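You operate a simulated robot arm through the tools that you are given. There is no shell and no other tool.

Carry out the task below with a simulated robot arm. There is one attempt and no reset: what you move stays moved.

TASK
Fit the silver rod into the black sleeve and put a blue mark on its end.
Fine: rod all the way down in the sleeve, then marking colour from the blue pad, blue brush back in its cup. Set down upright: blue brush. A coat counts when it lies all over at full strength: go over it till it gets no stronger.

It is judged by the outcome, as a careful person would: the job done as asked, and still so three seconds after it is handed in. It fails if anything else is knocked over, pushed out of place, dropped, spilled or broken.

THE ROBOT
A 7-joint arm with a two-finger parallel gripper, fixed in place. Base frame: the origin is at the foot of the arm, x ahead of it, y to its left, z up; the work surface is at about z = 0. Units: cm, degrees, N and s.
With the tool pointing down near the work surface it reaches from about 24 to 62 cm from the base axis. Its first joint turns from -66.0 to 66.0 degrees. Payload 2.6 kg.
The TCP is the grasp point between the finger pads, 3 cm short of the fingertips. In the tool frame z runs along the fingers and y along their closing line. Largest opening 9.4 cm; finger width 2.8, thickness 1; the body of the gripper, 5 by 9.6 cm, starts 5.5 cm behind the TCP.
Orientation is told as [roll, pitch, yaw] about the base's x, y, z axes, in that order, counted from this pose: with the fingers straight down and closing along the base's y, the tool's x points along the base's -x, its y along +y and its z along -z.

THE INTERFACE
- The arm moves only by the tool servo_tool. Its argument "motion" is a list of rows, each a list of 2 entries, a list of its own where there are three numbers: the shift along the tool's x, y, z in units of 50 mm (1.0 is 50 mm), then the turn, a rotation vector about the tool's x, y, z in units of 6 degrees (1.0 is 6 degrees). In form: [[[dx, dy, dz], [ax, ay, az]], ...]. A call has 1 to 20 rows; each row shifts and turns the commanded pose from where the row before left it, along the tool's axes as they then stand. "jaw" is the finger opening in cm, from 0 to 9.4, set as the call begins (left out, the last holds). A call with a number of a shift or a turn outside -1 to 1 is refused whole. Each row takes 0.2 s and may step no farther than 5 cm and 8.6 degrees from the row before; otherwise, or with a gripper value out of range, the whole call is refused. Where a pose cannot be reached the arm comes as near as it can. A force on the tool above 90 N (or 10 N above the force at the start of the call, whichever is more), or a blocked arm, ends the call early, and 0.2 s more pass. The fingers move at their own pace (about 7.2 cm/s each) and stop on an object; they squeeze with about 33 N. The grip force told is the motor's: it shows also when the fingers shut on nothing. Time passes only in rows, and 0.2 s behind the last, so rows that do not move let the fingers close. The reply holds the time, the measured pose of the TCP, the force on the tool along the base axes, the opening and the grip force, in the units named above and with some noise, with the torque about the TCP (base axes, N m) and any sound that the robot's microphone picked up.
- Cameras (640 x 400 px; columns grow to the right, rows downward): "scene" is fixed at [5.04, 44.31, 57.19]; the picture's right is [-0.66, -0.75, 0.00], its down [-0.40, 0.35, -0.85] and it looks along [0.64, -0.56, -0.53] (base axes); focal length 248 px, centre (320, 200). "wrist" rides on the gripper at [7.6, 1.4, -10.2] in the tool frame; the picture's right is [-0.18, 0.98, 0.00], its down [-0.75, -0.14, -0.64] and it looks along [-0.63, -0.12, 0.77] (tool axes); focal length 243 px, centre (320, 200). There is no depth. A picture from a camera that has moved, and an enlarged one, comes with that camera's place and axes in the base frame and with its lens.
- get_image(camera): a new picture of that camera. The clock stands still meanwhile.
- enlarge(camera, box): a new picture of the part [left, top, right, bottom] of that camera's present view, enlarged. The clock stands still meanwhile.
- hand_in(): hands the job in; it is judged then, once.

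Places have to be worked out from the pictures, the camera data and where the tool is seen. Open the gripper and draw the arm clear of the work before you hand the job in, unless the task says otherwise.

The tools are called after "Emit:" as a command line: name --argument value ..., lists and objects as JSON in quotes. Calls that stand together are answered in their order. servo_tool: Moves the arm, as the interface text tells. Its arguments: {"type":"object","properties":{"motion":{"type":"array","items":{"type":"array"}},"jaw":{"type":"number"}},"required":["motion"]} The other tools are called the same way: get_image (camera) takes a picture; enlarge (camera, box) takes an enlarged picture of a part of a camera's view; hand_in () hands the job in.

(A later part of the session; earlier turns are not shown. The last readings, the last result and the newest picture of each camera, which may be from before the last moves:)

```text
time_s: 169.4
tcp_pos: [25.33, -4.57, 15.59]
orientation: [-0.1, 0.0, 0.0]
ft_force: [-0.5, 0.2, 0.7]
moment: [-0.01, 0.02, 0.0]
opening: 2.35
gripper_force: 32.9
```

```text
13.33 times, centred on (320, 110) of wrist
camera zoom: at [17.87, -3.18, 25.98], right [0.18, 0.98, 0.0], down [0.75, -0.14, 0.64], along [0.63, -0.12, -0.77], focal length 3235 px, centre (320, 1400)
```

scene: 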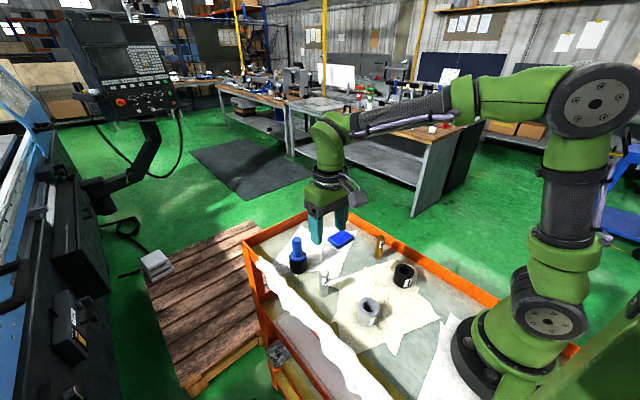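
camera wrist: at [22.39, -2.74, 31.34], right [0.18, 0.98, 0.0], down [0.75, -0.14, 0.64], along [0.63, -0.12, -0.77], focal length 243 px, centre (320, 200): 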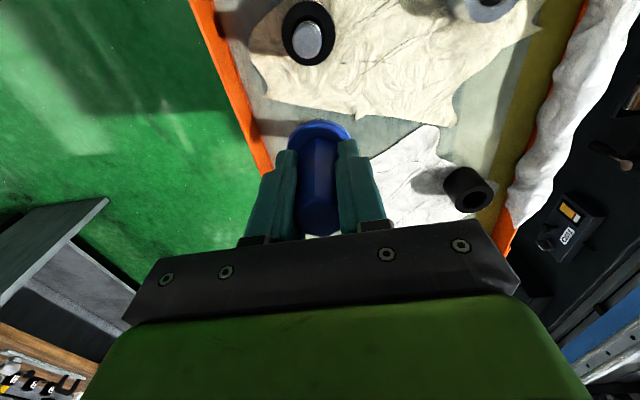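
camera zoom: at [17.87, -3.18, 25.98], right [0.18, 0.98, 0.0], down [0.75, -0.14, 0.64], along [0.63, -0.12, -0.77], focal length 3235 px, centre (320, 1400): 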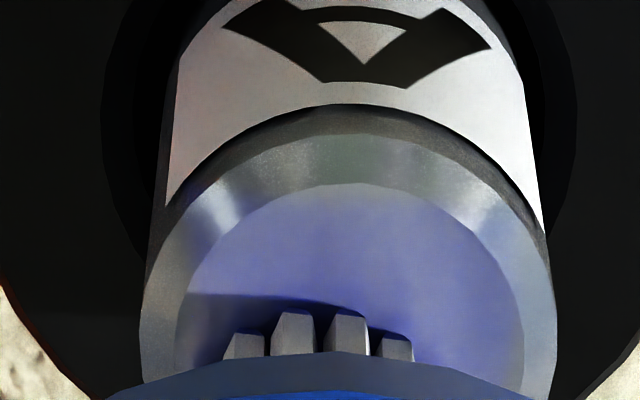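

This is about (+0.4, -0.15), just touching. I'll shift 0.12 cm further toward -y, press 0.1 cm more and hold.

Emit:
servo_tool --motion '[[[0.01, -0.025, 0], [0, 0, 0]], [[0, 0, 0.015], [0, 0, 0]], [[0, 0, 0], [0, 0, 0]]]' --jaw 1.5

Emit:
servo_tool --motion '[[[0, 0, 0], [0, 0, 0]], [[0, 0, 0], [0, 0, 0]], [[0, 0, 0], [0, 0, 0]], [[0, 0, 0], [0, 0, 0]], [[0, 0, 0], [0, 0, 0]], [[0, 0, 0], [0, 0, 0]], [[0, 0, 0], [0, 0, 0]], [[0, 0, 0], [0, 0, 0]], [[0, 0, 0], [0, 0, 0]], [[0, 0, 0], [0, 0, 0]], [[0, 0, 0], [0, 0, 0]], [[0, 0, 0], [0, 0, 0]]]' --jaw 1.5

Emit:
servo_tool --motion '[[[0, 0, -0.1], [0, 0, 0]], [[0, 0, -0.4], [0, 0, 0]], [[0, 0, -0.5], [0, 0, 0]], [[-0.45, 0.03, 0], [0, 0, 0]], [[-0.45, 0.02, 0], [0, 0, 0]], [[0, 0, 0], [0, 0, 0]], [[0, 0, 0], [0, 0, 0]]]' --jaw 1.5

Emit:
enlarge --camera "wrist" --box '[280, 10, 340, 70]'

Emit:
enlarge --camera "scene" --box '[397, 254, 413, 266]'

```text
time_s: 170.2
tcp_pos: [25.41, -4.72, 15.56]
orientation: [0.1, -0.2, -0.2]
ft_force: [-0.1, 2.7, 17.4]
moment: [0.18, -0.09, -0.02]
opening: 2.32
gripper_force: 32.9
```

```text
time_s: 172.8
tcp_pos: [25.53, -4.65, 15.54]
orientation: [0.0, -0.2, 0.0]
ft_force: [-0.3, 0.9, 30.5]
moment: [0.17, 0.01, -0.01]
opening: 2.33
gripper_force: 33.6
```

```text
time_s: 174.4
tcp_pos: [30.07, -4.49, 20.46]
orientation: [-0.1, 0.0, 0.0]
ft_force: [-0.5, -1.5, -0.8]
moment: [-0.04, -0.01, 0.02]
opening: 2.36
gripper_force: 32.8
```

```text
6.67 times, centred on (310, 40) of wrist
camera zoom: at [22.43, -3.01, 30.89], right [0.18, 0.98, 0.0], down [0.75, -0.14, 0.64], along [0.63, -0.12, -0.77], focal length 1618 px, centre (387, 1267)
```

zoom: 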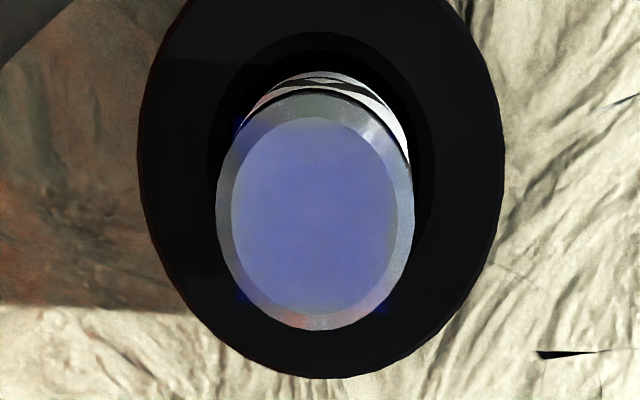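

```text
16.00 times, centred on (405, 260) of scene
camera zoom: at [5.04, 44.31, 57.19], right [-0.66, -0.75, 0.0], down [-0.4, 0.35, -0.85], along [0.64, -0.56, -0.53], focal length 3966 px, centre (-1040, -760)
```

zoom: 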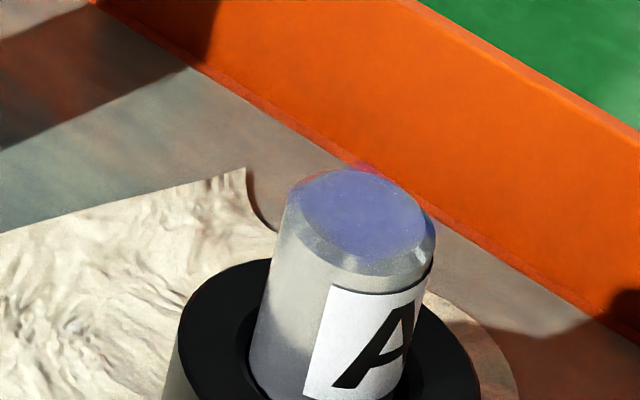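

Still the same tone. One more thing to rule out is that the coat only builds with real strokes across the face, since the loose rod has been tilting along with the brush. I'll return to the centre at light contact and make one longer, slow stroke.

Emit:
servo_tool --motion '[[[0.5, 0, 0], [0, 0, 0]], [[0.47, 0.05, 0], [0, 0, 0]], [[0, 0, 0.4], [0, 0, 0]], [[0, 0, 0.4], [0, 0, 0]], [[0, 0, 0.13], [0, 0, 0]], [[0, 0, 0], [0, 0, 0]], [[0, 0, 0.03], [0, 0, 0]], [[0, 0, 0.015], [0, 0, 0]], [[0, 0, 0], [0, 0, 0]]]' --jaw 1.5

Emit:
enlarge --camera "wrist" --box '[300, 95, 340, 125]'

Emit:
enlarge --camera "scene" --box '[396, 252, 412, 268]'

```text
time_s: 176.4
tcp_pos: [24.97, -4.19, 15.47]
orientation: [0.0, 0.0, 0.0]
ft_force: [0.5, 0.0, -0.7]
moment: [0.01, 0.0, -0.02]
opening: 2.33
gripper_force: 32.6
```

```text
13.33 times, centred on (320, 110) of wrist
camera zoom: at [17.42, -2.78, 26.03], right [0.18, 0.98, 0.0], down [0.75, -0.14, 0.64], along [0.63, -0.12, -0.77], focal length 3235 px, centre (320, 1400)
```

zoom: 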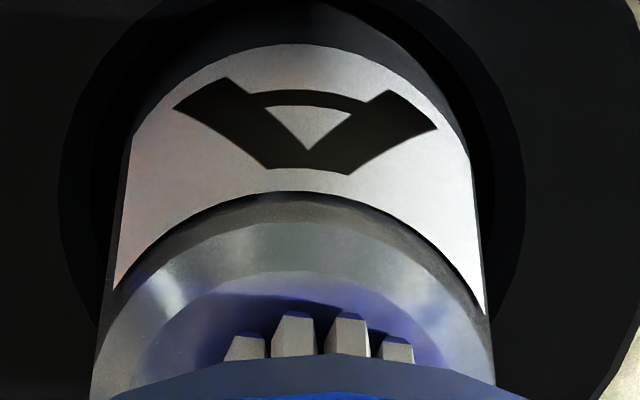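

```text
16.00 times, centred on (404, 260) of scene
camera zoom: at [5.04, 44.31, 57.19], right [-0.66, -0.75, 0.0], down [-0.4, 0.35, -0.85], along [0.64, -0.56, -0.53], focal length 3966 px, centre (-1024, -760)
```

zoom: 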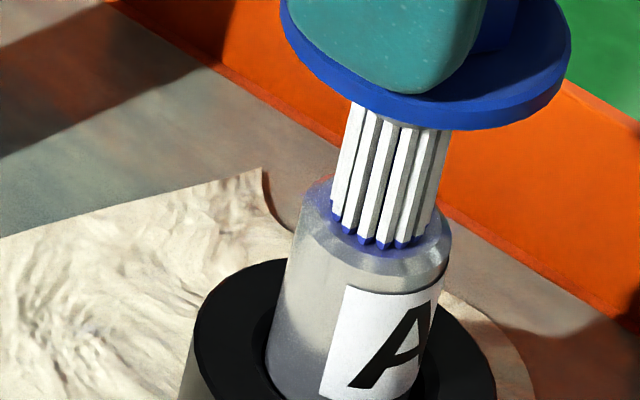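

The brush is centred, just above the face. I'll lower to a light touch.

Emit:
servo_tool --motion '[[[0, 0, 0.01], [0, 0, 0]], [[0, 0, 0], [0, 0, 0]]]' --jaw 1.5

Emit:
servo_tool --motion '[[[0, 0, 0.005], [0, 0, 0]], [[0, 0, 0], [0, 0, 0]]]' --jaw 1.5

```text
time_s: 177.0
tcp_pos: [25.1, -4.32, 15.67]
orientation: [0.0, 0.0, 0.0]
ft_force: [0.3, 0.2, -0.3]
moment: [-0.05, 0.0, -0.01]
opening: 2.33
gripper_force: 33.5
```

```text
time_s: 177.6
tcp_pos: [25.15, -4.24, 15.57]
orientation: [0.0, -0.1, -0.1]
ft_force: [-0.9, 1.1, 4.9]
moment: [0.1, -0.01, 0.04]
opening: 2.33
gripper_force: 33.7
```

Touch of 5 N. Now one slow stroke of 0.7 cm in -y, easing upward very slightly as the rod tilts, ending in a lift.

Emit:
servo_tool --motion '[[[0, -0.02, 0], [0, 0, 0]], [[0, -0.02, -0.001], [0, 0, 0]], [[0, -0.02, -0.001], [0, 0, 0]], [[0, -0.02, -0.001], [0, 0, 0]], [[0, -0.02, -0.001], [0, 0, 0]], [[0, -0.02, 0], [0, 0, 0]], [[0, -0.02, 0], [0, 0, 0]]]' --jaw 1.5

Emit:
enlarge --camera "scene" --box '[396, 252, 412, 268]'

Emit:
enlarge --camera "wrist" --box '[290, 80, 350, 125]'

```text
time_s: 179.2
tcp_pos: [24.94, -5.0, 15.72]
orientation: [0.1, -0.2, -0.1]
ft_force: [-0.2, 5.5, 30.1]
moment: [0.66, 0.03, 0.01]
opening: 2.35
gripper_force: 33.3
```

```text
16.00 times, centred on (404, 260) of scene
camera zoom: at [5.03, 44.31, 57.19], right [-0.66, -0.75, 0.0], down [-0.4, 0.35, -0.85], along [0.64, -0.56, -0.53], focal length 3966 px, centre (-1024, -760)
```

zoom: 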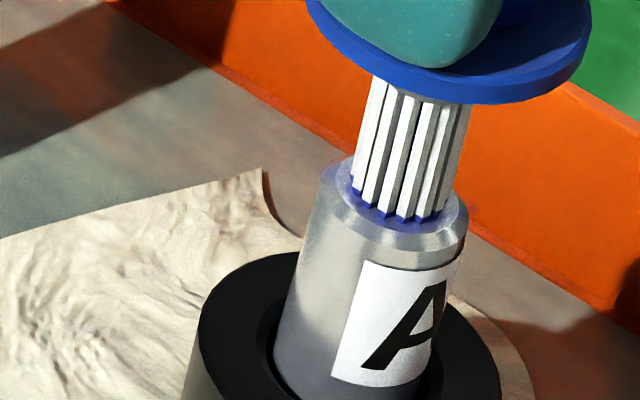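

```text
8.89 times, centred on (320, 102) of wrist
camera zoom: at [17.46, -3.54, 26.02], right [0.18, 0.98, 0.0], down [0.75, -0.14, 0.64], along [0.63, -0.12, -0.76], focal length 2157 px, centre (320, 1067)
```

zoom: 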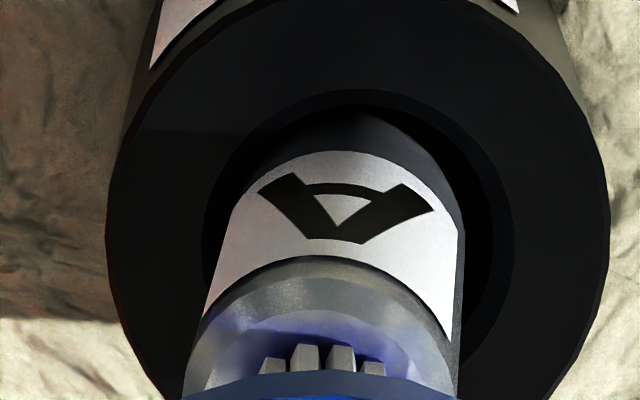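

The rod simply tilts with the brush, so strokes don't slide across it. I'll lift straight off and make sure the rod settles upright.

Emit:
servo_tool --motion '[[[0, 0.06, 0], [0, 0, 0]], [[0, 0.06, 0], [0, 0, 0]], [[0, 0, -0.1], [0, 0, 0]], [[0, 0, -0.4], [0, 0, 0]], [[0, 0, -0.5], [0, 0, 0]], [[-0.5, 0, 0], [0, 0, 0]], [[-0.5, 0, 0], [0, 0, 0]], [[0, 0, 0], [0, 0, 0]], [[0, 0, 0], [0, 0, 0]]]' --jaw 1.5

Emit:
enlarge --camera "wrist" --box '[280, 10, 340, 70]'

Emit:
enlarge --camera "scene" --box '[380, 245, 420, 285]'

Emit:
enlarge --camera "scene" --box '[397, 254, 413, 266]'

```text
time_s: 181.2
tcp_pos: [30.1, -4.49, 20.73]
orientation: [0.0, 0.2, -0.1]
ft_force: [-0.2, -0.1, -0.4]
moment: [0.03, -0.04, 0.02]
opening: 2.36
gripper_force: 33.5
```

```text
6.67 times, centred on (310, 40) of wrist
camera zoom: at [22.5, -2.9, 31.12], right [0.18, 0.98, 0.0], down [0.75, -0.14, 0.64], along [0.63, -0.12, -0.77], focal length 1618 px, centre (387, 1267)
```

zoom: 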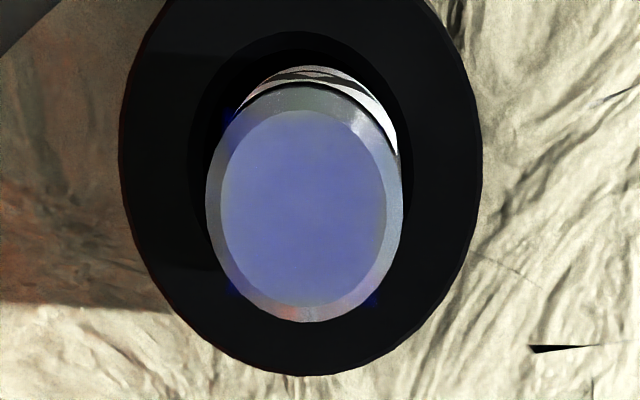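

```text
10.00 times, centred on (400, 265) of scene
camera zoom: at [5.04, 44.31, 57.19], right [-0.66, -0.75, 0.0], down [-0.4, 0.35, -0.85], along [0.64, -0.56, -0.53], focal length 2479 px, centre (-480, -450)
```

zoom: 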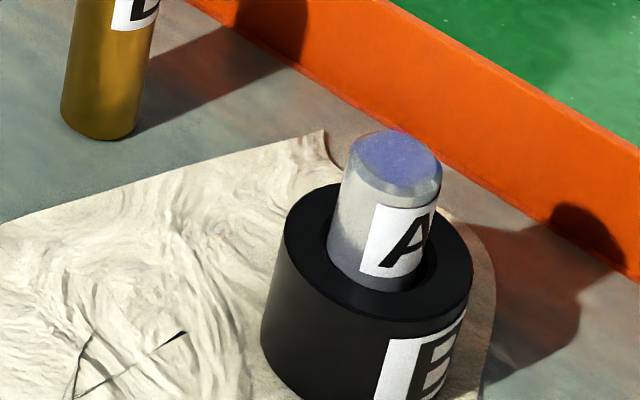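

```text
16.00 times, centred on (405, 260) of scene
camera zoom: at [5.04, 44.31, 57.19], right [-0.66, -0.75, 0.0], down [-0.4, 0.35, -0.85], along [0.64, -0.56, -0.53], focal length 3966 px, centre (-1040, -760)
```

zoom: 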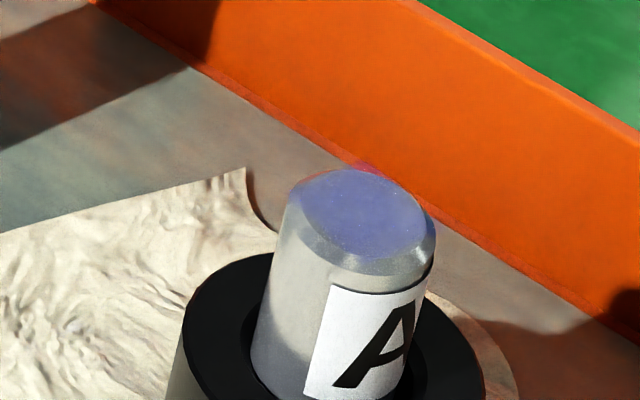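

The rod settled upright and the sleeve has moved only about 0.3 cm in all. I'll compare the inked caps on the bristles now with the freshly inked view, to see whether the brush is drained.

Emit:
enlarge --camera "scene" --box '[378, 228, 402, 252]'

Emit:
enlarge --camera "wrist" --box '[300, 95, 340, 125]'

```text
16.00 times, centred on (390, 240) of scene
camera zoom: at [5.04, 44.31, 57.19], right [-0.66, -0.75, 0.0], down [-0.4, 0.35, -0.85], along [0.64, -0.56, -0.53], focal length 3966 px, centre (-800, -440)
```

zoom: 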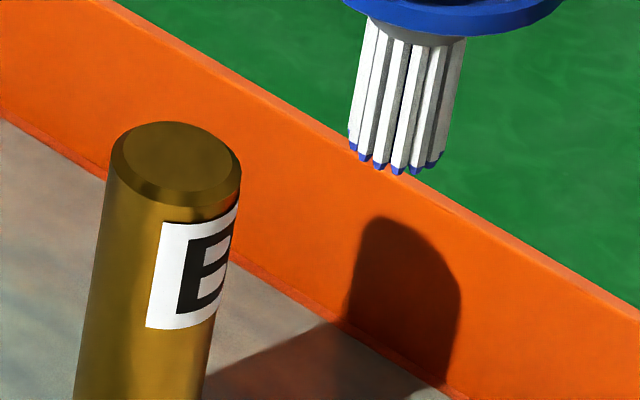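

```text
13.33 times, centred on (320, 110) of wrist
camera zoom: at [22.5, -2.9, 31.12], right [0.18, 0.98, 0.0], down [0.75, -0.14, 0.64], along [0.63, -0.12, -0.77], focal length 3235 px, centre (320, 1400)
```

zoom: 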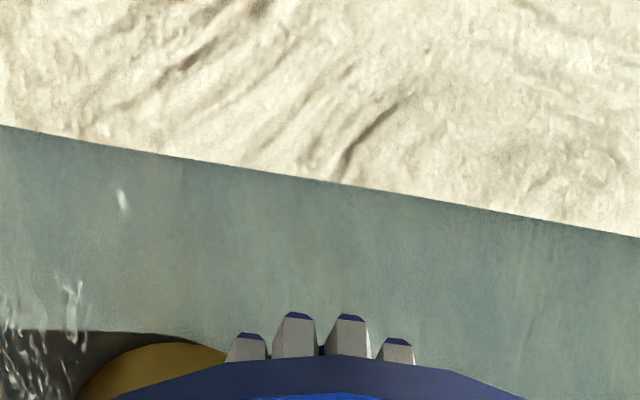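

The caps look fully inked, as before. The one untested combination is fresh ink followed directly by an off-centre dab, so I'll re-ink and then make the first touch at an off-centre spot.

Emit:
servo_tool --motion '[[[-0.6, 0.03, -0.1], [0, 0, 0]], [[-0.65, 0.03, -0.1], [0, 0, 0]], [[-0.65, 0.03, 0], [0, 0, 0]], [[-0.65, 0.03, 0], [0, 0, 0]], [[-0.65, 0.03, 0], [0, 0, 0]], [[-0.54, 0.03, 0], [0, 0, 0]], [[0, 0, 0.7], [0, 0, 0]], [[0, 0, 0.7], [0, 0, 0]], [[0, 0, 0.6], [0, 0, 0]], [[0, 0, 0.35], [0, 0, 0]], [[0, 0, 0], [0, 0, 0]], [[0, 0, 0], [0, 0, 0]]]' --jaw 1.5

Emit:
enlarge --camera "scene" --box '[335, 215, 375, 255]'

```text
time_s: 183.8
tcp_pos: [48.77, -3.59, 9.59]
orientation: [0.0, -0.1, -0.1]
ft_force: [0.3, 0.0, -0.7]
moment: [0.0, -0.01, -0.01]
opening: 2.32
gripper_force: 33.1
```

```text
10.00 times, centred on (355, 235) of scene
camera zoom: at [5.04, 44.31, 57.19], right [-0.66, -0.75, 0.0], down [-0.4, 0.35, -0.85], along [0.64, -0.56, -0.53], focal length 2479 px, centre (-30, -150)
```

zoom: 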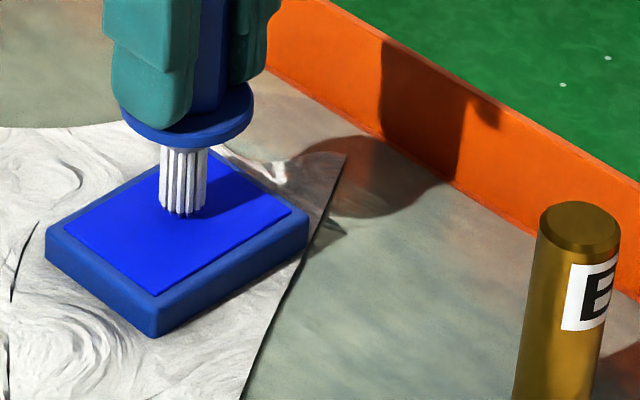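

The tip is just above the pad's middle. I'll creep down to contact.

Emit:
servo_tool --motion '[[[0, 0, 0.02], [0, 0, 0]], [[0, 0, 0.015], [0, 0, 0]], [[0, 0, 0], [0, 0, 0]]]' --jaw 1.5

Emit:
servo_tool --motion '[[[0, 0, 0.015], [0, 0, 0]], [[0, 0, 0], [0, 0, 0]]]' --jaw 1.5

Emit:
servo_tool --motion '[[[0, 0, 0.012], [0, 0, 0]], [[0, 0, 0], [0, 0, 0]]]' --jaw 1.5

```text
time_s: 184.6
tcp_pos: [48.67, -3.52, 9.52]
orientation: [0.0, 0.0, 0.1]
ft_force: [-0.3, 0.8, -0.9]
moment: [0.02, -0.01, 0.0]
opening: 2.33
gripper_force: 32.9
```

```text
time_s: 185.2
tcp_pos: [48.77, -3.51, 9.64]
orientation: [-0.1, -0.1, 0.0]
ft_force: [0.2, -0.5, -0.9]
moment: [0.0, 0.01, -0.02]
opening: 2.36
gripper_force: 33.0
```

```text
time_s: 185.8
tcp_pos: [48.7, -3.49, 9.52]
orientation: [0.0, 0.0, 0.0]
ft_force: [-0.2, -0.1, -0.4]
moment: [0.03, -0.01, -0.01]
opening: 2.34
gripper_force: 33.0
```

Still free; further small steps.

Emit:
servo_tool --motion '[[[0, 0, 0.015], [0, 0, 0]], [[0, 0, 0], [0, 0, 0]]]' --jaw 1.5

Emit:
servo_tool --motion '[[[0, 0, 0.012], [0, 0, 0]], [[0, 0, 0], [0, 0, 0]]]' --jaw 1.5

```text
time_s: 186.4
tcp_pos: [48.82, -3.59, 9.4]
orientation: [0.1, 0.0, 0.1]
ft_force: [0.5, 0.0, -1.5]
moment: [0.0, -0.02, -0.01]
opening: 2.37
gripper_force: 33.0
```

```text
time_s: 187.0
tcp_pos: [48.84, -3.44, 9.29]
orientation: [0.0, 0.1, 0.0]
ft_force: [0.5, 0.0, -0.9]
moment: [0.0, 0.01, 0.02]
opening: 2.34
gripper_force: 33.3
```

Emit:
servo_tool --motion '[[[0, 0, 0.012], [0, 0, 0]], [[0, 0, 0], [0, 0, 0]]]' --jaw 1.5

Emit:
servo_tool --motion '[[[0, 0, 0.01], [0, 0, 0]], [[0, 0, 0], [0, 0, 0]]]' --jaw 1.5

```text
time_s: 187.6
tcp_pos: [48.64, -3.55, 9.31]
orientation: [0.0, 0.0, -0.1]
ft_force: [0.3, 0.1, -0.8]
moment: [0.05, 0.01, 0.01]
opening: 2.35
gripper_force: 32.6
```

```text
time_s: 188.2
tcp_pos: [48.67, -3.42, 9.29]
orientation: [0.0, -0.1, 0.0]
ft_force: [0.3, -0.4, -1.0]
moment: [0.0, -0.02, 0.02]
opening: 2.34
gripper_force: 32.7
```

No contact yet at z≈9.3, so the brush has slipped up a little more in the grip. I'll look at the gap before going on.

Emit:
enlarge --camera "scene" --box '[335, 220, 365, 250]'

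Emit:
servo_tool --motion '[[[0, 0, 0.012], [0, 0, 0]], [[0, 0, 0], [0, 0, 0]]]' --jaw 1.5

```text
13.33 times, centred on (350, 235) of scene
camera zoom: at [5.04, 44.31, 57.19], right [-0.66, -0.75, 0.0], down [-0.4, 0.35, -0.85], along [0.64, -0.56, -0.53], focal length 3305 px, centre (-80, -267)
```

zoom: 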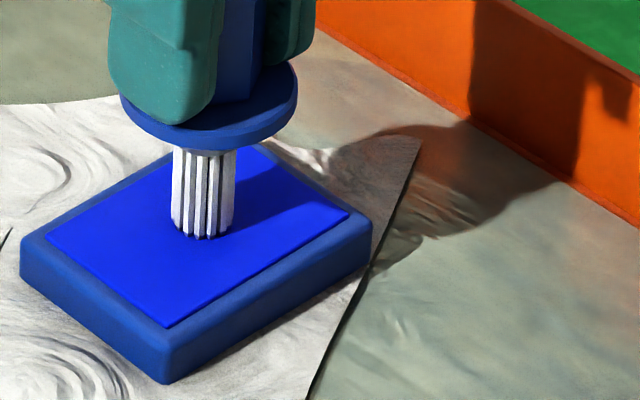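

```text
time_s: 188.8
tcp_pos: [48.55, -3.52, 9.18]
orientation: [-0.1, 0.0, 0.0]
ft_force: [-0.8, -0.7, 1.9]
moment: [-0.03, 0.07, 0.01]
opening: 2.34
gripper_force: 32.4
```

Contact is beginning. I'll press slightly more and hold about 2.5 s.

Emit:
servo_tool --motion '[[[0, 0, 0.01], [0, 0, 0]], [[0, 0, 0], [0, 0, 0]], [[0, 0, 0], [0, 0, 0]], [[0, 0, 0], [0, 0, 0]], [[0, 0, 0], [0, 0, 0]], [[0, 0, 0], [0, 0, 0]], [[0, 0, 0], [0, 0, 0]], [[0, 0, 0], [0, 0, 0]], [[0, 0, 0], [0, 0, 0]], [[0, 0, 0], [0, 0, 0]], [[0, 0, 0], [0, 0, 0]], [[0, 0, 0], [0, 0, 0]]]' --jaw 1.5

```text
time_s: 191.4
tcp_pos: [48.66, -3.47, 9.17]
orientation: [0.0, 0.0, 0.0]
ft_force: [0.8, 1.1, 15.3]
moment: [0.05, -0.12, -0.02]
opening: 2.36
gripper_force: 33.3
```

Loaded at 15 N. I'll lift and carry the brush to just above the rod, aimed at the (+0.33, +0.33) offset.

Emit:
servo_tool --motion '[[[0, 0, -0.3], [0, 0, 0]], [[0, 0, -0.7], [0, 0, 0]], [[0, 0, -0.7], [0, 0, 0]], [[0, 0, -0.7], [0, 0, 0]], [[0.6, -0.02, 0], [0, 0, 0]], [[0.7, -0.02, 0], [0, 0, 0]], [[0.7, -0.02, 0], [0, 0, 0]], [[0.7, -0.02, 0], [0, 0, 0]], [[0.7, -0.02, 0], [0, 0, 0]], [[0.7, -0.02, 0], [0, 0, 0]], [[0.574, 0, 0], [0, 0, 0]], [[0, 0, 0], [0, 0, 0]], [[0, 0, 0.4], [0, 0, 0]], [[0, 0, 0.4], [0, 0, 0]], [[0, 0, 0.15], [0, 0, 0]], [[0, 0, 0], [0, 0, 0]], [[0, 0, 0], [0, 0, 0]]]' --jaw 1.5

Emit:
enlarge --camera "wrist" --box '[300, 95, 340, 125]'

Emit:
enlarge --camera "scene" --box '[396, 252, 412, 268]'

```text
time_s: 195.0
tcp_pos: [25.27, -4.03, 16.35]
orientation: [0.0, 0.1, 0.1]
ft_force: [-0.4, 0.4, -0.1]
moment: [0.05, 0.0, -0.02]
opening: 2.33
gripper_force: 33.2
```

```text
13.33 times, centred on (320, 110) of wrist
camera zoom: at [17.67, -2.6, 26.71], right [0.18, 0.98, 0.0], down [0.75, -0.14, 0.64], along [0.63, -0.12, -0.77], focal length 3235 px, centre (320, 1400)
```

zoom: 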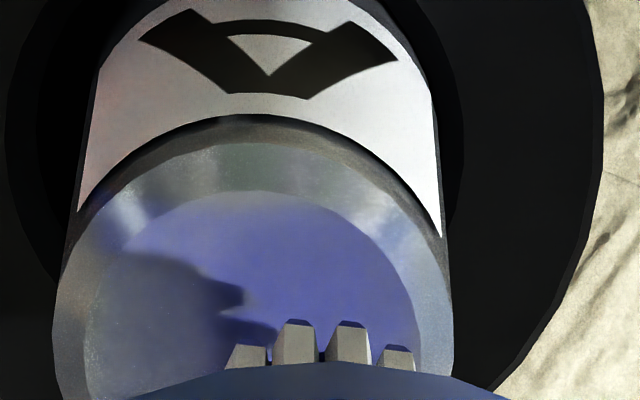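

```text
16.00 times, centred on (404, 260) of scene
camera zoom: at [5.04, 44.31, 57.19], right [-0.66, -0.75, 0.0], down [-0.4, 0.35, -0.85], along [0.64, -0.56, -0.53], focal length 3966 px, centre (-1024, -760)
```

zoom: 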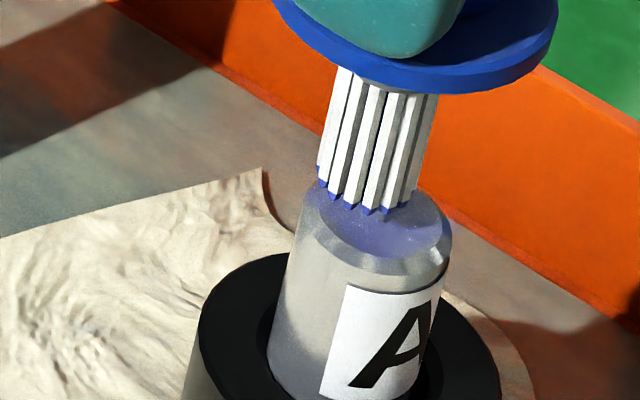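

The brush is at the (+0.3, +0.35) offset, about 0.7 cm above. I'll lower and creep into contact there.

Emit:
servo_tool --motion '[[[0, 0, 0.06], [0, 0, 0]], [[0, 0, 0.06], [0, 0, 0]], [[0, 0, 0.02], [0, 0, 0]], [[0, 0, 0], [0, 0, 0]]]' --jaw 1.5

Emit:
servo_tool --motion '[[[0, 0, 0.015], [0, 0, 0]], [[0, 0, 0], [0, 0, 0]]]' --jaw 1.5

Emit:
servo_tool --motion '[[[0, 0, 0.012], [0, 0, 0]], [[0, 0, 0], [0, 0, 0]]]' --jaw 1.5

```text
time_s: 196.0
tcp_pos: [25.31, -4.12, 15.74]
orientation: [-0.1, 0.0, 0.0]
ft_force: [-0.1, 0.6, -1.0]
moment: [-0.03, 0.0, -0.02]
opening: 2.34
gripper_force: 33.2
```

```text
time_s: 196.6
tcp_pos: [25.3, -3.87, 15.54]
orientation: [0.1, 0.0, 0.0]
ft_force: [0.1, 0.0, 4.9]
moment: [-0.11, 0.05, -0.02]
opening: 2.35
gripper_force: 33.5
```

```text
time_s: 197.2
tcp_pos: [25.31, -3.97, 15.53]
orientation: [0.1, -0.2, 0.0]
ft_force: [-0.2, -1.7, 10.6]
moment: [-0.08, 0.04, -0.01]
opening: 2.33
gripper_force: 33.1
```

Contact of 11 N at the offset. I'll press a touch more, hold 2 s, then lift to the comparison view.

Emit:
servo_tool --motion '[[[0, 0, 0.008], [0, 0, 0]], [[0, 0, 0], [0, 0, 0]], [[0, 0, 0], [0, 0, 0]], [[0, 0, 0], [0, 0, 0]], [[0, 0, 0], [0, 0, 0]], [[0, 0, 0], [0, 0, 0]], [[0, 0, 0], [0, 0, 0]], [[0, 0, 0], [0, 0, 0]], [[0, 0, 0], [0, 0, 0]], [[0, 0, 0], [0, 0, 0]]]' --jaw 1.5

Emit:
servo_tool --motion '[[[0, 0, -0.1], [0, 0, 0]], [[0, 0, -0.4], [0, 0, 0]], [[0, 0, -0.5], [0, 0, 0]], [[-0.45, -0.03, 0], [0, 0, 0]], [[-0.48, -0.03, 0], [0, 0, 0]], [[0, 0, 0], [0, 0, 0]], [[0, 0, 0], [0, 0, 0]]]' --jaw 1.5

Emit:
enlarge --camera "wrist" --box '[280, 10, 340, 70]'

Emit:
enlarge --camera "scene" --box '[397, 254, 413, 266]'

```text
time_s: 199.4
tcp_pos: [25.43, -3.99, 15.56]
orientation: [0.0, -0.2, -0.1]
ft_force: [0.3, -0.4, 30.2]
moment: [0.01, -0.02, 0.0]
opening: 2.34
gripper_force: 32.8
```

```text
time_s: 201.0
tcp_pos: [30.12, -4.52, 20.52]
orientation: [0.0, 0.0, 0.0]
ft_force: [0.5, -0.3, -1.2]
moment: [0.01, -0.03, 0.02]
opening: 2.34
gripper_force: 33.3
```

```text
6.67 times, centred on (310, 40) of wrist
camera zoom: at [22.52, -2.97, 30.87], right [0.18, 0.98, 0.0], down [0.75, -0.14, 0.64], along [0.63, -0.12, -0.77], focal length 1618 px, centre (387, 1267)
```

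zoom: 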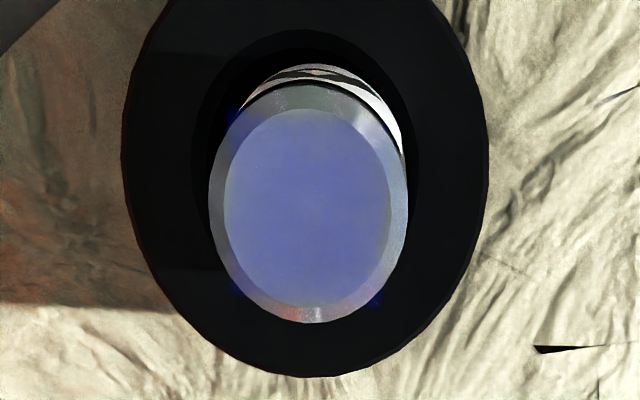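

```text
16.00 times, centred on (405, 260) of scene
camera zoom: at [5.04, 44.31, 57.19], right [-0.66, -0.75, 0.0], down [-0.4, 0.35, -0.85], along [0.64, -0.56, -0.53], focal length 3966 px, centre (-1040, -760)
```

zoom: 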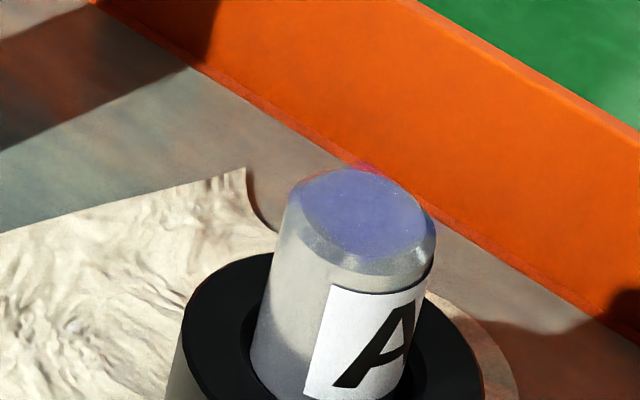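

No change again: after fresh ink, long and firm presses and off-centre dabs, the coat gets no stronger and lies evenly over the end. I'll now take the brush back, moving high over to its cup at (48.0, 14.8).

Emit:
servo_tool --motion '[[[0, 0, -0.4], [0, 0, 0]], [[-0.51, 0.55, 0], [0, 0, 0]], [[-0.51, 0.55, 0], [0, 0, 0]], [[-0.51, 0.55, 0], [0, 0, 0]], [[-0.51, 0.55, 0], [0, 0, 0]], [[-0.51, 0.55, 0], [0, 0, 0]], [[-0.51, 0.55, 0], [0, 0, 0]], [[-0.52, 0.56, 0], [0, 0, 0]], [[0, 0, 0], [0, 0, 0]], [[0, 0, 0.5], [0, 0, 0]], [[0, 0, 0.3], [0, 0, 0]], [[0, 0, 0], [0, 0, 0]], [[0, 0, 0], [0, 0, 0]]]' --jaw 1.5

Emit:
enlarge --camera "scene" --box '[275, 205, 335, 285]'

Emit:
enlarge --camera "wrist" --box '[260, 50, 380, 170]'

```text
time_s: 203.8
tcp_pos: [48.04, 14.86, 18.45]
orientation: [0.0, 0.0, 0.0]
ft_force: [0.2, -1.0, -1.0]
moment: [-0.02, 0.02, -0.01]
opening: 2.34
gripper_force: 33.0
```

```text
5.00 times, centred on (305, 245) of scene
camera zoom: at [5.04, 44.31, 57.19], right [-0.66, -0.75, 0.0], down [-0.4, 0.35, -0.85], along [0.64, -0.56, -0.53], focal length 1239 px, centre (395, -25)
```

zoom: 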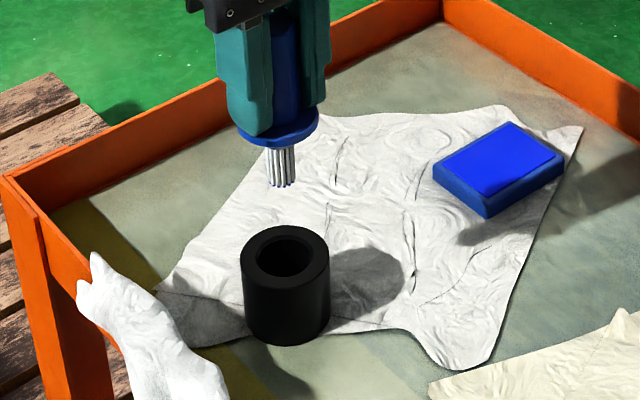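

```text
3.33 times, centred on (320, 110) of wrist
camera zoom: at [40.31, 16.29, 28.82], right [0.18, 0.98, 0.0], down [0.75, -0.14, 0.64], along [0.63, -0.12, -0.77], focal length 809 px, centre (320, 500)
```

zoom: 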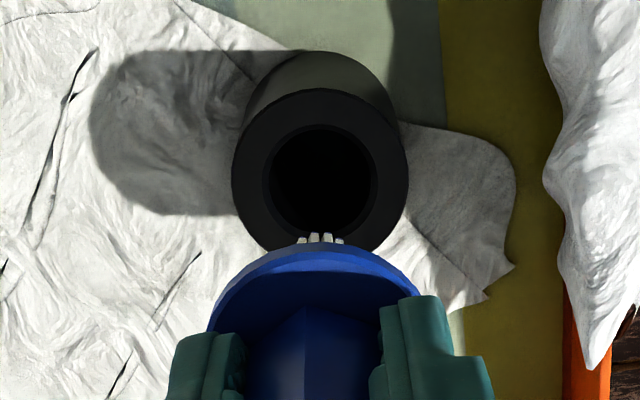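

The cup stands where it was, centred at about (48.1, 14.8), directly under the brush. I'll lower 4 cm so the tip is about 1.5 cm above the cup's mouth and check alignment in both views.

Emit:
servo_tool --motion '[[[0, 0, 0.3], [0, 0, 0]], [[0, 0, 0.3], [0, 0, 0]], [[0, 0, 0.2], [0, 0, 0]], [[0, 0, 0], [0, 0, 0]], [[0, 0, 0], [0, 0, 0]]]' --jaw 1.5

Emit:
enlarge --camera "scene" --box '[280, 230, 320, 270]'

Emit:
enlarge --camera "wrist" --box '[270, 60, 370, 140]'

```text
time_s: 205.0
tcp_pos: [48.01, 14.84, 14.67]
orientation: [0.0, 0.0, 0.1]
ft_force: [0.1, 0.0, -0.9]
moment: [-0.03, 0.0, 0.02]
opening: 2.36
gripper_force: 33.7
```

```text
10.00 times, centred on (300, 250) of scene
camera zoom: at [5.04, 44.31, 57.19], right [-0.66, -0.75, 0.0], down [-0.4, 0.35, -0.85], along [0.64, -0.56, -0.53], focal length 2479 px, centre (520, -300)
```

zoom: 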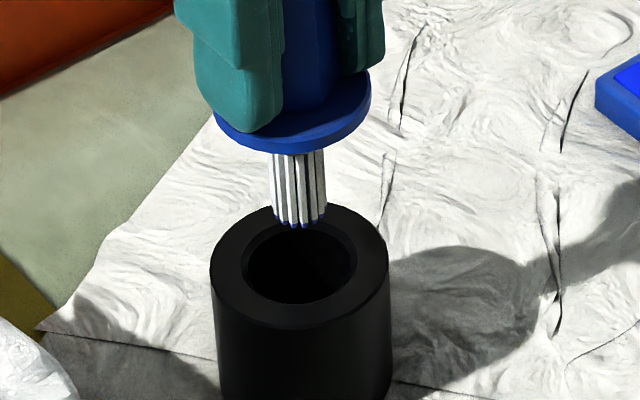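

```text
5.00 times, centred on (320, 100) of wrist
camera zoom: at [40.37, 16.26, 24.98], right [0.18, 0.98, 0.0], down [0.75, -0.14, 0.64], along [0.63, -0.12, -0.77], focal length 1213 px, centre (320, 700)
```

zoom: 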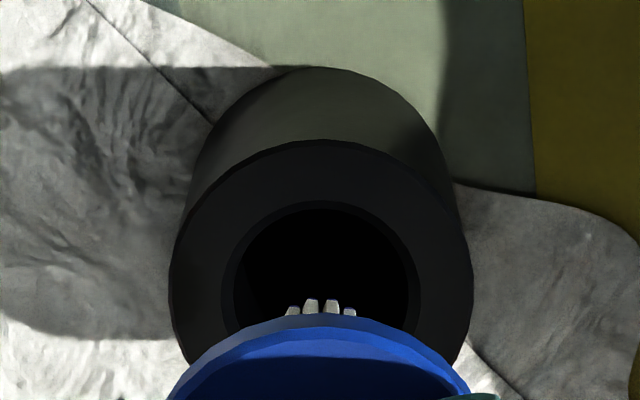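

The brush tip is centred over the cup's bore in both views. I'll lower 4.5 cm into the cup, then creep down until the collar rests on the rim.

Emit:
servo_tool --motion '[[[0, 0, 0.2], [0, 0, 0]], [[0, 0, 0.2], [0, 0, 0]], [[0, 0, 0.2], [0, 0, 0]], [[0, 0, 0.2], [0, 0, 0]], [[0, 0, 0.1], [0, 0, 0]], [[0, 0, 0], [0, 0, 0]], [[0, 0, 0], [0, 0, 0]]]' --jaw 1.5

Emit:
enlarge --camera "scene" --box '[280, 230, 320, 270]'

Emit:
enlarge --camera "wrist" --box '[260, 80, 380, 200]'

```text
time_s: 206.6
tcp_pos: [47.77, 15.1, 10.15]
orientation: [0.0, 0.0, 0.0]
ft_force: [0.6, -0.5, -0.3]
moment: [0.03, -0.01, 0.0]
opening: 2.32
gripper_force: 32.5
```

```text
10.00 times, centred on (300, 250) of scene
camera zoom: at [5.04, 44.31, 57.19], right [-0.66, -0.75, 0.0], down [-0.4, 0.35, -0.85], along [0.64, -0.56, -0.53], focal length 2479 px, centre (520, -300)
```

zoom: 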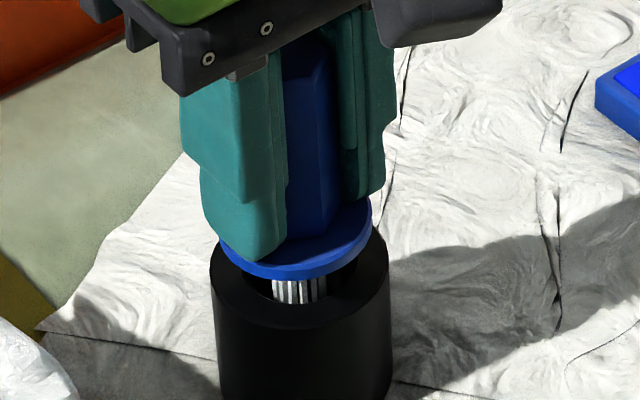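

```text
3.33 times, centred on (320, 140) of wrist
camera zoom: at [40.26, 16.49, 20.5], right [0.18, 0.98, 0.0], down [0.75, -0.14, 0.64], along [0.63, -0.12, -0.77], focal length 809 px, centre (320, 400)
```

zoom: 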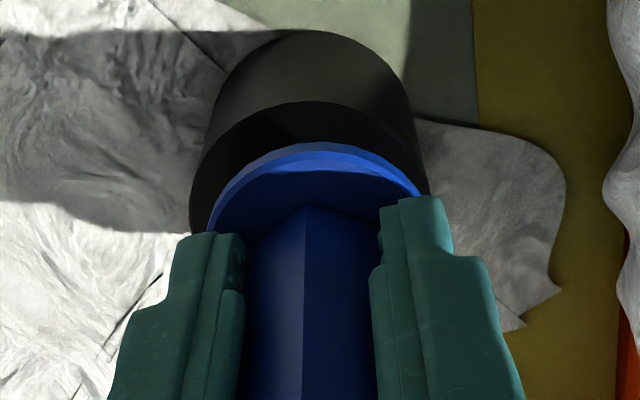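

The bristles are in the bore and the collar is about 1.5 cm above the rim. I'll lower 1.2 cm, then creep with force readings.

Emit:
servo_tool --motion '[[[0, 0, 0.08], [0, 0, 0]], [[0, 0, 0.08], [0, 0, 0]], [[0, 0, 0.08], [0, 0, 0]], [[0, 0, 0], [0, 0, 0]], [[0, 0, 0], [0, 0, 0]]]' --jaw 1.5

Emit:
enlarge --camera "scene" --box '[280, 230, 320, 270]'

```text
time_s: 207.8
tcp_pos: [47.84, 14.83, 8.9]
orientation: [0.0, 0.0, 0.0]
ft_force: [-0.4, 0.1, -0.6]
moment: [-0.01, 0.01, -0.04]
opening: 2.35
gripper_force: 32.9
```

```text
10.00 times, centred on (300, 250) of scene
camera zoom: at [5.04, 44.31, 57.19], right [-0.66, -0.75, 0.0], down [-0.4, 0.35, -0.85], along [0.64, -0.56, -0.53], focal length 2479 px, centre (520, -300)
```

zoom: 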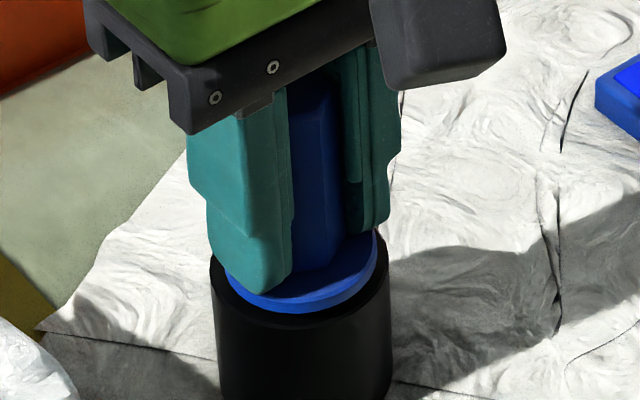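

The collar is centred on the cup, about 0.3 cm above the rim. I'll creep down with force readings.

Emit:
servo_tool --motion '[[[0, 0, 0.03], [0, 0, 0]], [[0, 0, 0.02], [0, 0, 0]], [[0, 0, 0], [0, 0, 0]]]' --jaw 1.5

Emit:
servo_tool --motion '[[[0, 0, 0.02], [0, 0, 0]], [[0, 0, 0], [0, 0, 0]]]' --jaw 1.5

```text
time_s: 208.6
tcp_pos: [47.87, 14.98, 8.71]
orientation: [0.0, 0.0, 0.0]
ft_force: [0.3, 0.3, -0.1]
moment: [-0.02, -0.01, 0.02]
opening: 2.35
gripper_force: 32.3
```

```text
time_s: 209.2
tcp_pos: [47.79, 14.79, 8.58]
orientation: [0.0, 0.0, 0.1]
ft_force: [-0.4, 0.9, -1.5]
moment: [0.0, 0.01, -0.03]
opening: 2.34
gripper_force: 32.6
```

No contact at z≈8.6 yet. Two more small steps.

Emit:
servo_tool --motion '[[[0, 0, 0.015], [0, 0, 0]], [[0, 0, 0], [0, 0, 0]]]' --jaw 1.5

Emit:
servo_tool --motion '[[[0, 0, 0.015], [0, 0, 0]], [[0, 0, 0], [0, 0, 0]]]' --jaw 1.5

```text
time_s: 209.8
tcp_pos: [47.93, 14.84, 8.5]
orientation: [0.1, 0.0, 0.0]
ft_force: [0.4, -0.3, -0.9]
moment: [-0.01, -0.04, 0.05]
opening: 2.34
gripper_force: 33.2
```

```text
time_s: 210.4
tcp_pos: [47.87, 14.88, 8.35]
orientation: [0.0, -0.2, 0.0]
ft_force: [-1.4, -0.7, 6.2]
moment: [-0.02, -0.08, -0.04]
opening: 2.35
gripper_force: 32.9
```

Contact of 6 N at z≈8.35 matches the seated height I expected. I'll check that the collar sits flat on the rim before releasing.

Emit:
enlarge --camera "scene" --box '[280, 230, 320, 270]'

Emit:
enlarge --camera "wrist" --box '[260, 100, 380, 220]'

```text
10.00 times, centred on (300, 250) of scene
camera zoom: at [5.04, 44.3, 57.19], right [-0.66, -0.75, 0.0], down [-0.4, 0.35, -0.85], along [0.64, -0.56, -0.53], focal length 2479 px, centre (520, -300)
```

zoom: 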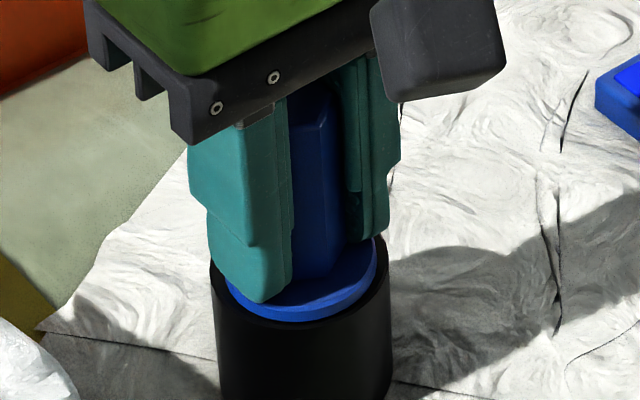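

```text
3.33 times, centred on (320, 160) of wrist
camera zoom: at [40.3, 16.35, 18.77], right [0.18, 0.98, 0.0], down [0.75, -0.14, 0.64], along [0.63, -0.12, -0.77], focal length 809 px, centre (320, 333)
```

zoom: 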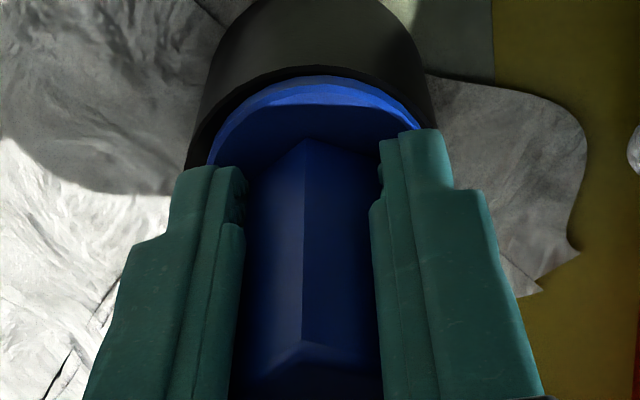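

The collar sits on the rim, centred. I'll relieve the press slightly and open the fingers.

Emit:
servo_tool --motion '[[[0, 0, -0.01], [0, 0, 0]], [[0, 0, 0], [0, 0, 0]]]' --jaw 1.5

Emit:
servo_tool --motion '[[[0, 0, 0], [0, 0, 0]], [[0, 0, 0], [0, 0, 0]], [[0, 0, 0], [0, 0, 0]]]' --jaw 5

Emit:
enlarge --camera "scene" --box '[280, 230, 320, 270]'

```text
time_s: 211.0
tcp_pos: [47.95, 14.91, 8.38]
orientation: [0.0, 0.0, 0.0]
ft_force: [-1.4, -1.6, 7.1]
moment: [-0.07, -0.06, 0.0]
opening: 2.36
gripper_force: 33.2
```

```text
time_s: 211.8
tcp_pos: [47.94, 15.06, 8.4]
orientation: [0.0, 0.0, -0.1]
ft_force: [0.0, 1.1, 2.5]
moment: [-0.05, -0.02, 0.0]
opening: 4.94
gripper_force: 0.1
```

```text
10.00 times, centred on (300, 250) of scene
camera zoom: at [5.04, 44.31, 57.19], right [-0.66, -0.75, 0.0], down [-0.4, 0.35, -0.85], along [0.64, -0.56, -0.53], focal length 2479 px, centre (520, -300)
```

zoom: 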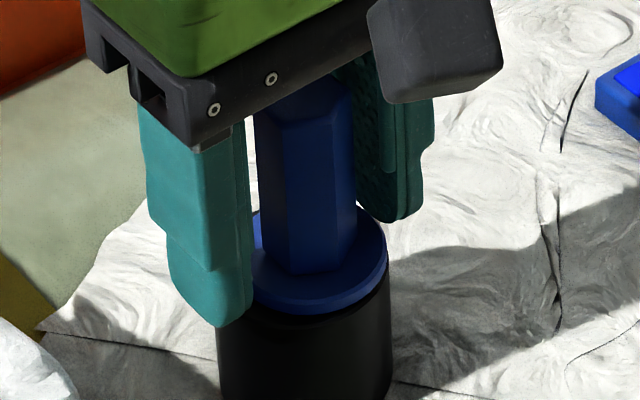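

After opening, the brush seems to have shifted a few millimetres to the right of the cup's centre. I'll look from the wrist camera before moving.

Emit:
enlarge --camera "wrist" --box '[240, 100, 400, 220]'

Emit:
enlarge --camera "scene" --box '[285, 240, 315, 270]'

```text
3.33 times, centred on (320, 160) of wrist
camera zoom: at [40.32, 16.41, 18.76], right [0.18, 0.98, 0.0], down [0.75, -0.14, 0.64], along [0.63, -0.12, -0.77], focal length 809 px, centre (320, 333)
```

zoom: 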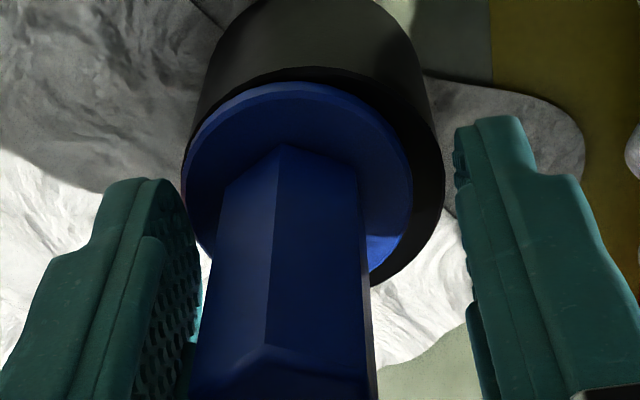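

```text
13.33 times, centred on (300, 255) of scene
camera zoom: at [5.04, 44.31, 57.19], right [-0.66, -0.75, 0.0], down [-0.4, 0.35, -0.85], along [0.64, -0.56, -0.53], focal length 3305 px, centre (587, -533)
```

zoom: 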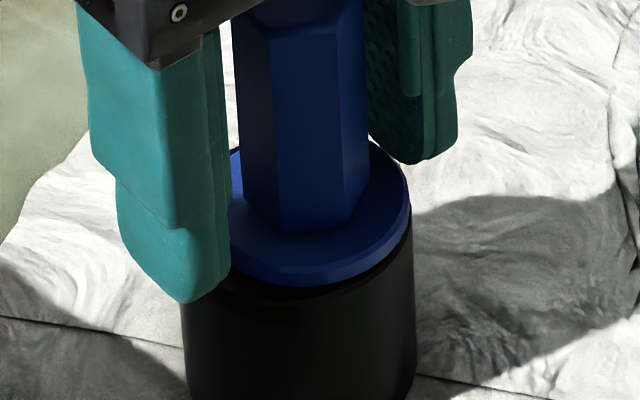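

The collar looks flat on the rim but shifted about 0.4 cm toward -y, with the handle close to that finger. I'll open wider and see whether the brush stands freely and upright.

Emit:
servo_tool --motion '[[[0, 0, 0], [0, 0, 0]], [[0, 0, 0], [0, 0, 0]]]' --jaw 7

Emit:
enlarge --camera "wrist" --box '[240, 100, 400, 220]'

Emit:
enlarge --camera "scene" --box '[280, 230, 320, 270]'

```text
time_s: 212.4
tcp_pos: [47.87, 14.97, 8.46]
orientation: [0.0, 0.0, -0.1]
ft_force: [-0.2, 0.1, -1.5]
moment: [0.0, -0.03, -0.01]
opening: 7.01
gripper_force: 0.1
```

```text
3.33 times, centred on (320, 160) of wrist
camera zoom: at [40.32, 16.39, 18.74], right [0.18, 0.98, 0.0], down [0.75, -0.14, 0.64], along [0.63, -0.12, -0.77], focal length 809 px, centre (320, 333)
```

zoom: 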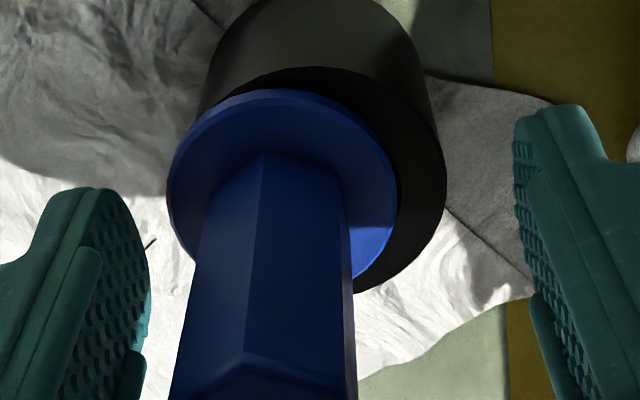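

```text
10.00 times, centred on (300, 250) of scene
camera zoom: at [5.04, 44.31, 57.19], right [-0.66, -0.75, 0.0], down [-0.4, 0.35, -0.85], along [0.64, -0.56, -0.53], focal length 2479 px, centre (520, -300)
```

zoom: 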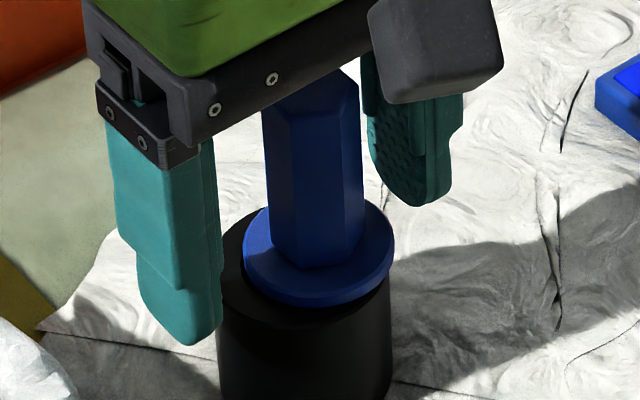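

The brush is still moving: it leans toward -y now that it's free. I'll close the fingers at once to catch and straighten it.

Emit:
servo_tool --motion '[[[0, 0, 0], [0, 0, 0]], [[0, 0, 0], [0, 0, 0]], [[0, 0, 0], [0, 0, 0]]]' --jaw 1.5

Emit:
enlarge --camera "wrist" --box '[240, 100, 400, 220]'

Emit:
enlarge --camera "scene" --box '[280, 230, 320, 270]'

```text
time_s: 213.2
tcp_pos: [47.98, 15.02, 8.32]
orientation: [0.0, -0.1, 0.0]
ft_force: [0.5, -0.6, 2.1]
moment: [0.01, 0.03, -0.01]
opening: 2.38
gripper_force: 33.4
```

```text
3.33 times, centred on (320, 160) of wrist
camera zoom: at [40.33, 16.4, 18.77], right [0.18, 0.98, 0.0], down [0.75, -0.14, 0.64], along [0.63, -0.12, -0.77], focal length 809 px, centre (320, 333)
```

zoom: 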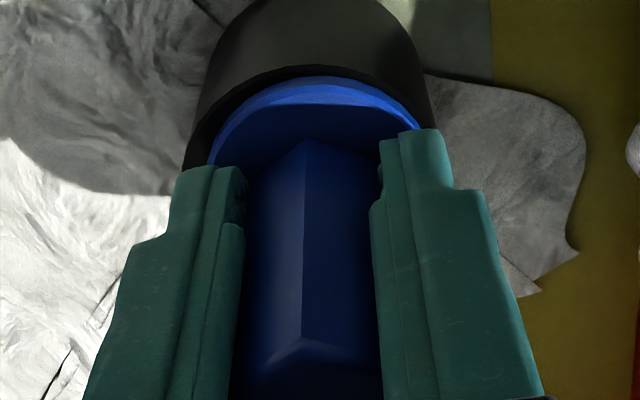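

```text
10.00 times, centred on (300, 250) of scene
camera zoom: at [5.04, 44.31, 57.19], right [-0.66, -0.75, 0.0], down [-0.4, 0.35, -0.85], along [0.64, -0.56, -0.53], focal length 2479 px, centre (520, -300)
```

zoom: 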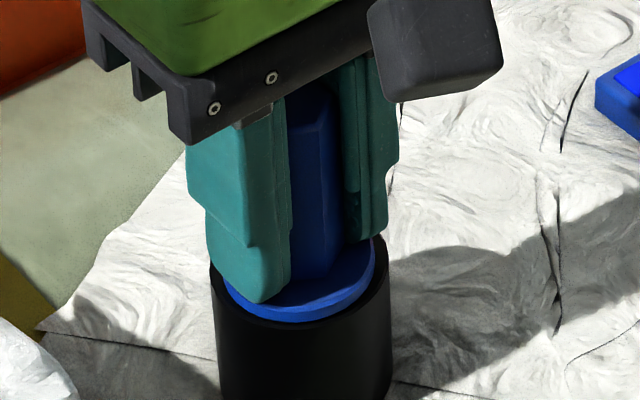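

The brush is caught, straight and centred again. It had been dragged because the fingertips, pressing down about 7 N, were bearing on the collar as they opened. I'll take the downward press off first and read the force.

Emit:
servo_tool --motion '[[[0, 0, -0.012], [0, 0, 0]], [[0, 0, 0], [0, 0, 0]]]' --jaw 1.5

```text
time_s: 213.8
tcp_pos: [47.95, 15.1, 8.41]
orientation: [-0.1, 0.0, 0.1]
ft_force: [0.5, 0.6, 0.0]
moment: [0.03, 0.03, 0.01]
opening: 2.34
gripper_force: 33.3
```

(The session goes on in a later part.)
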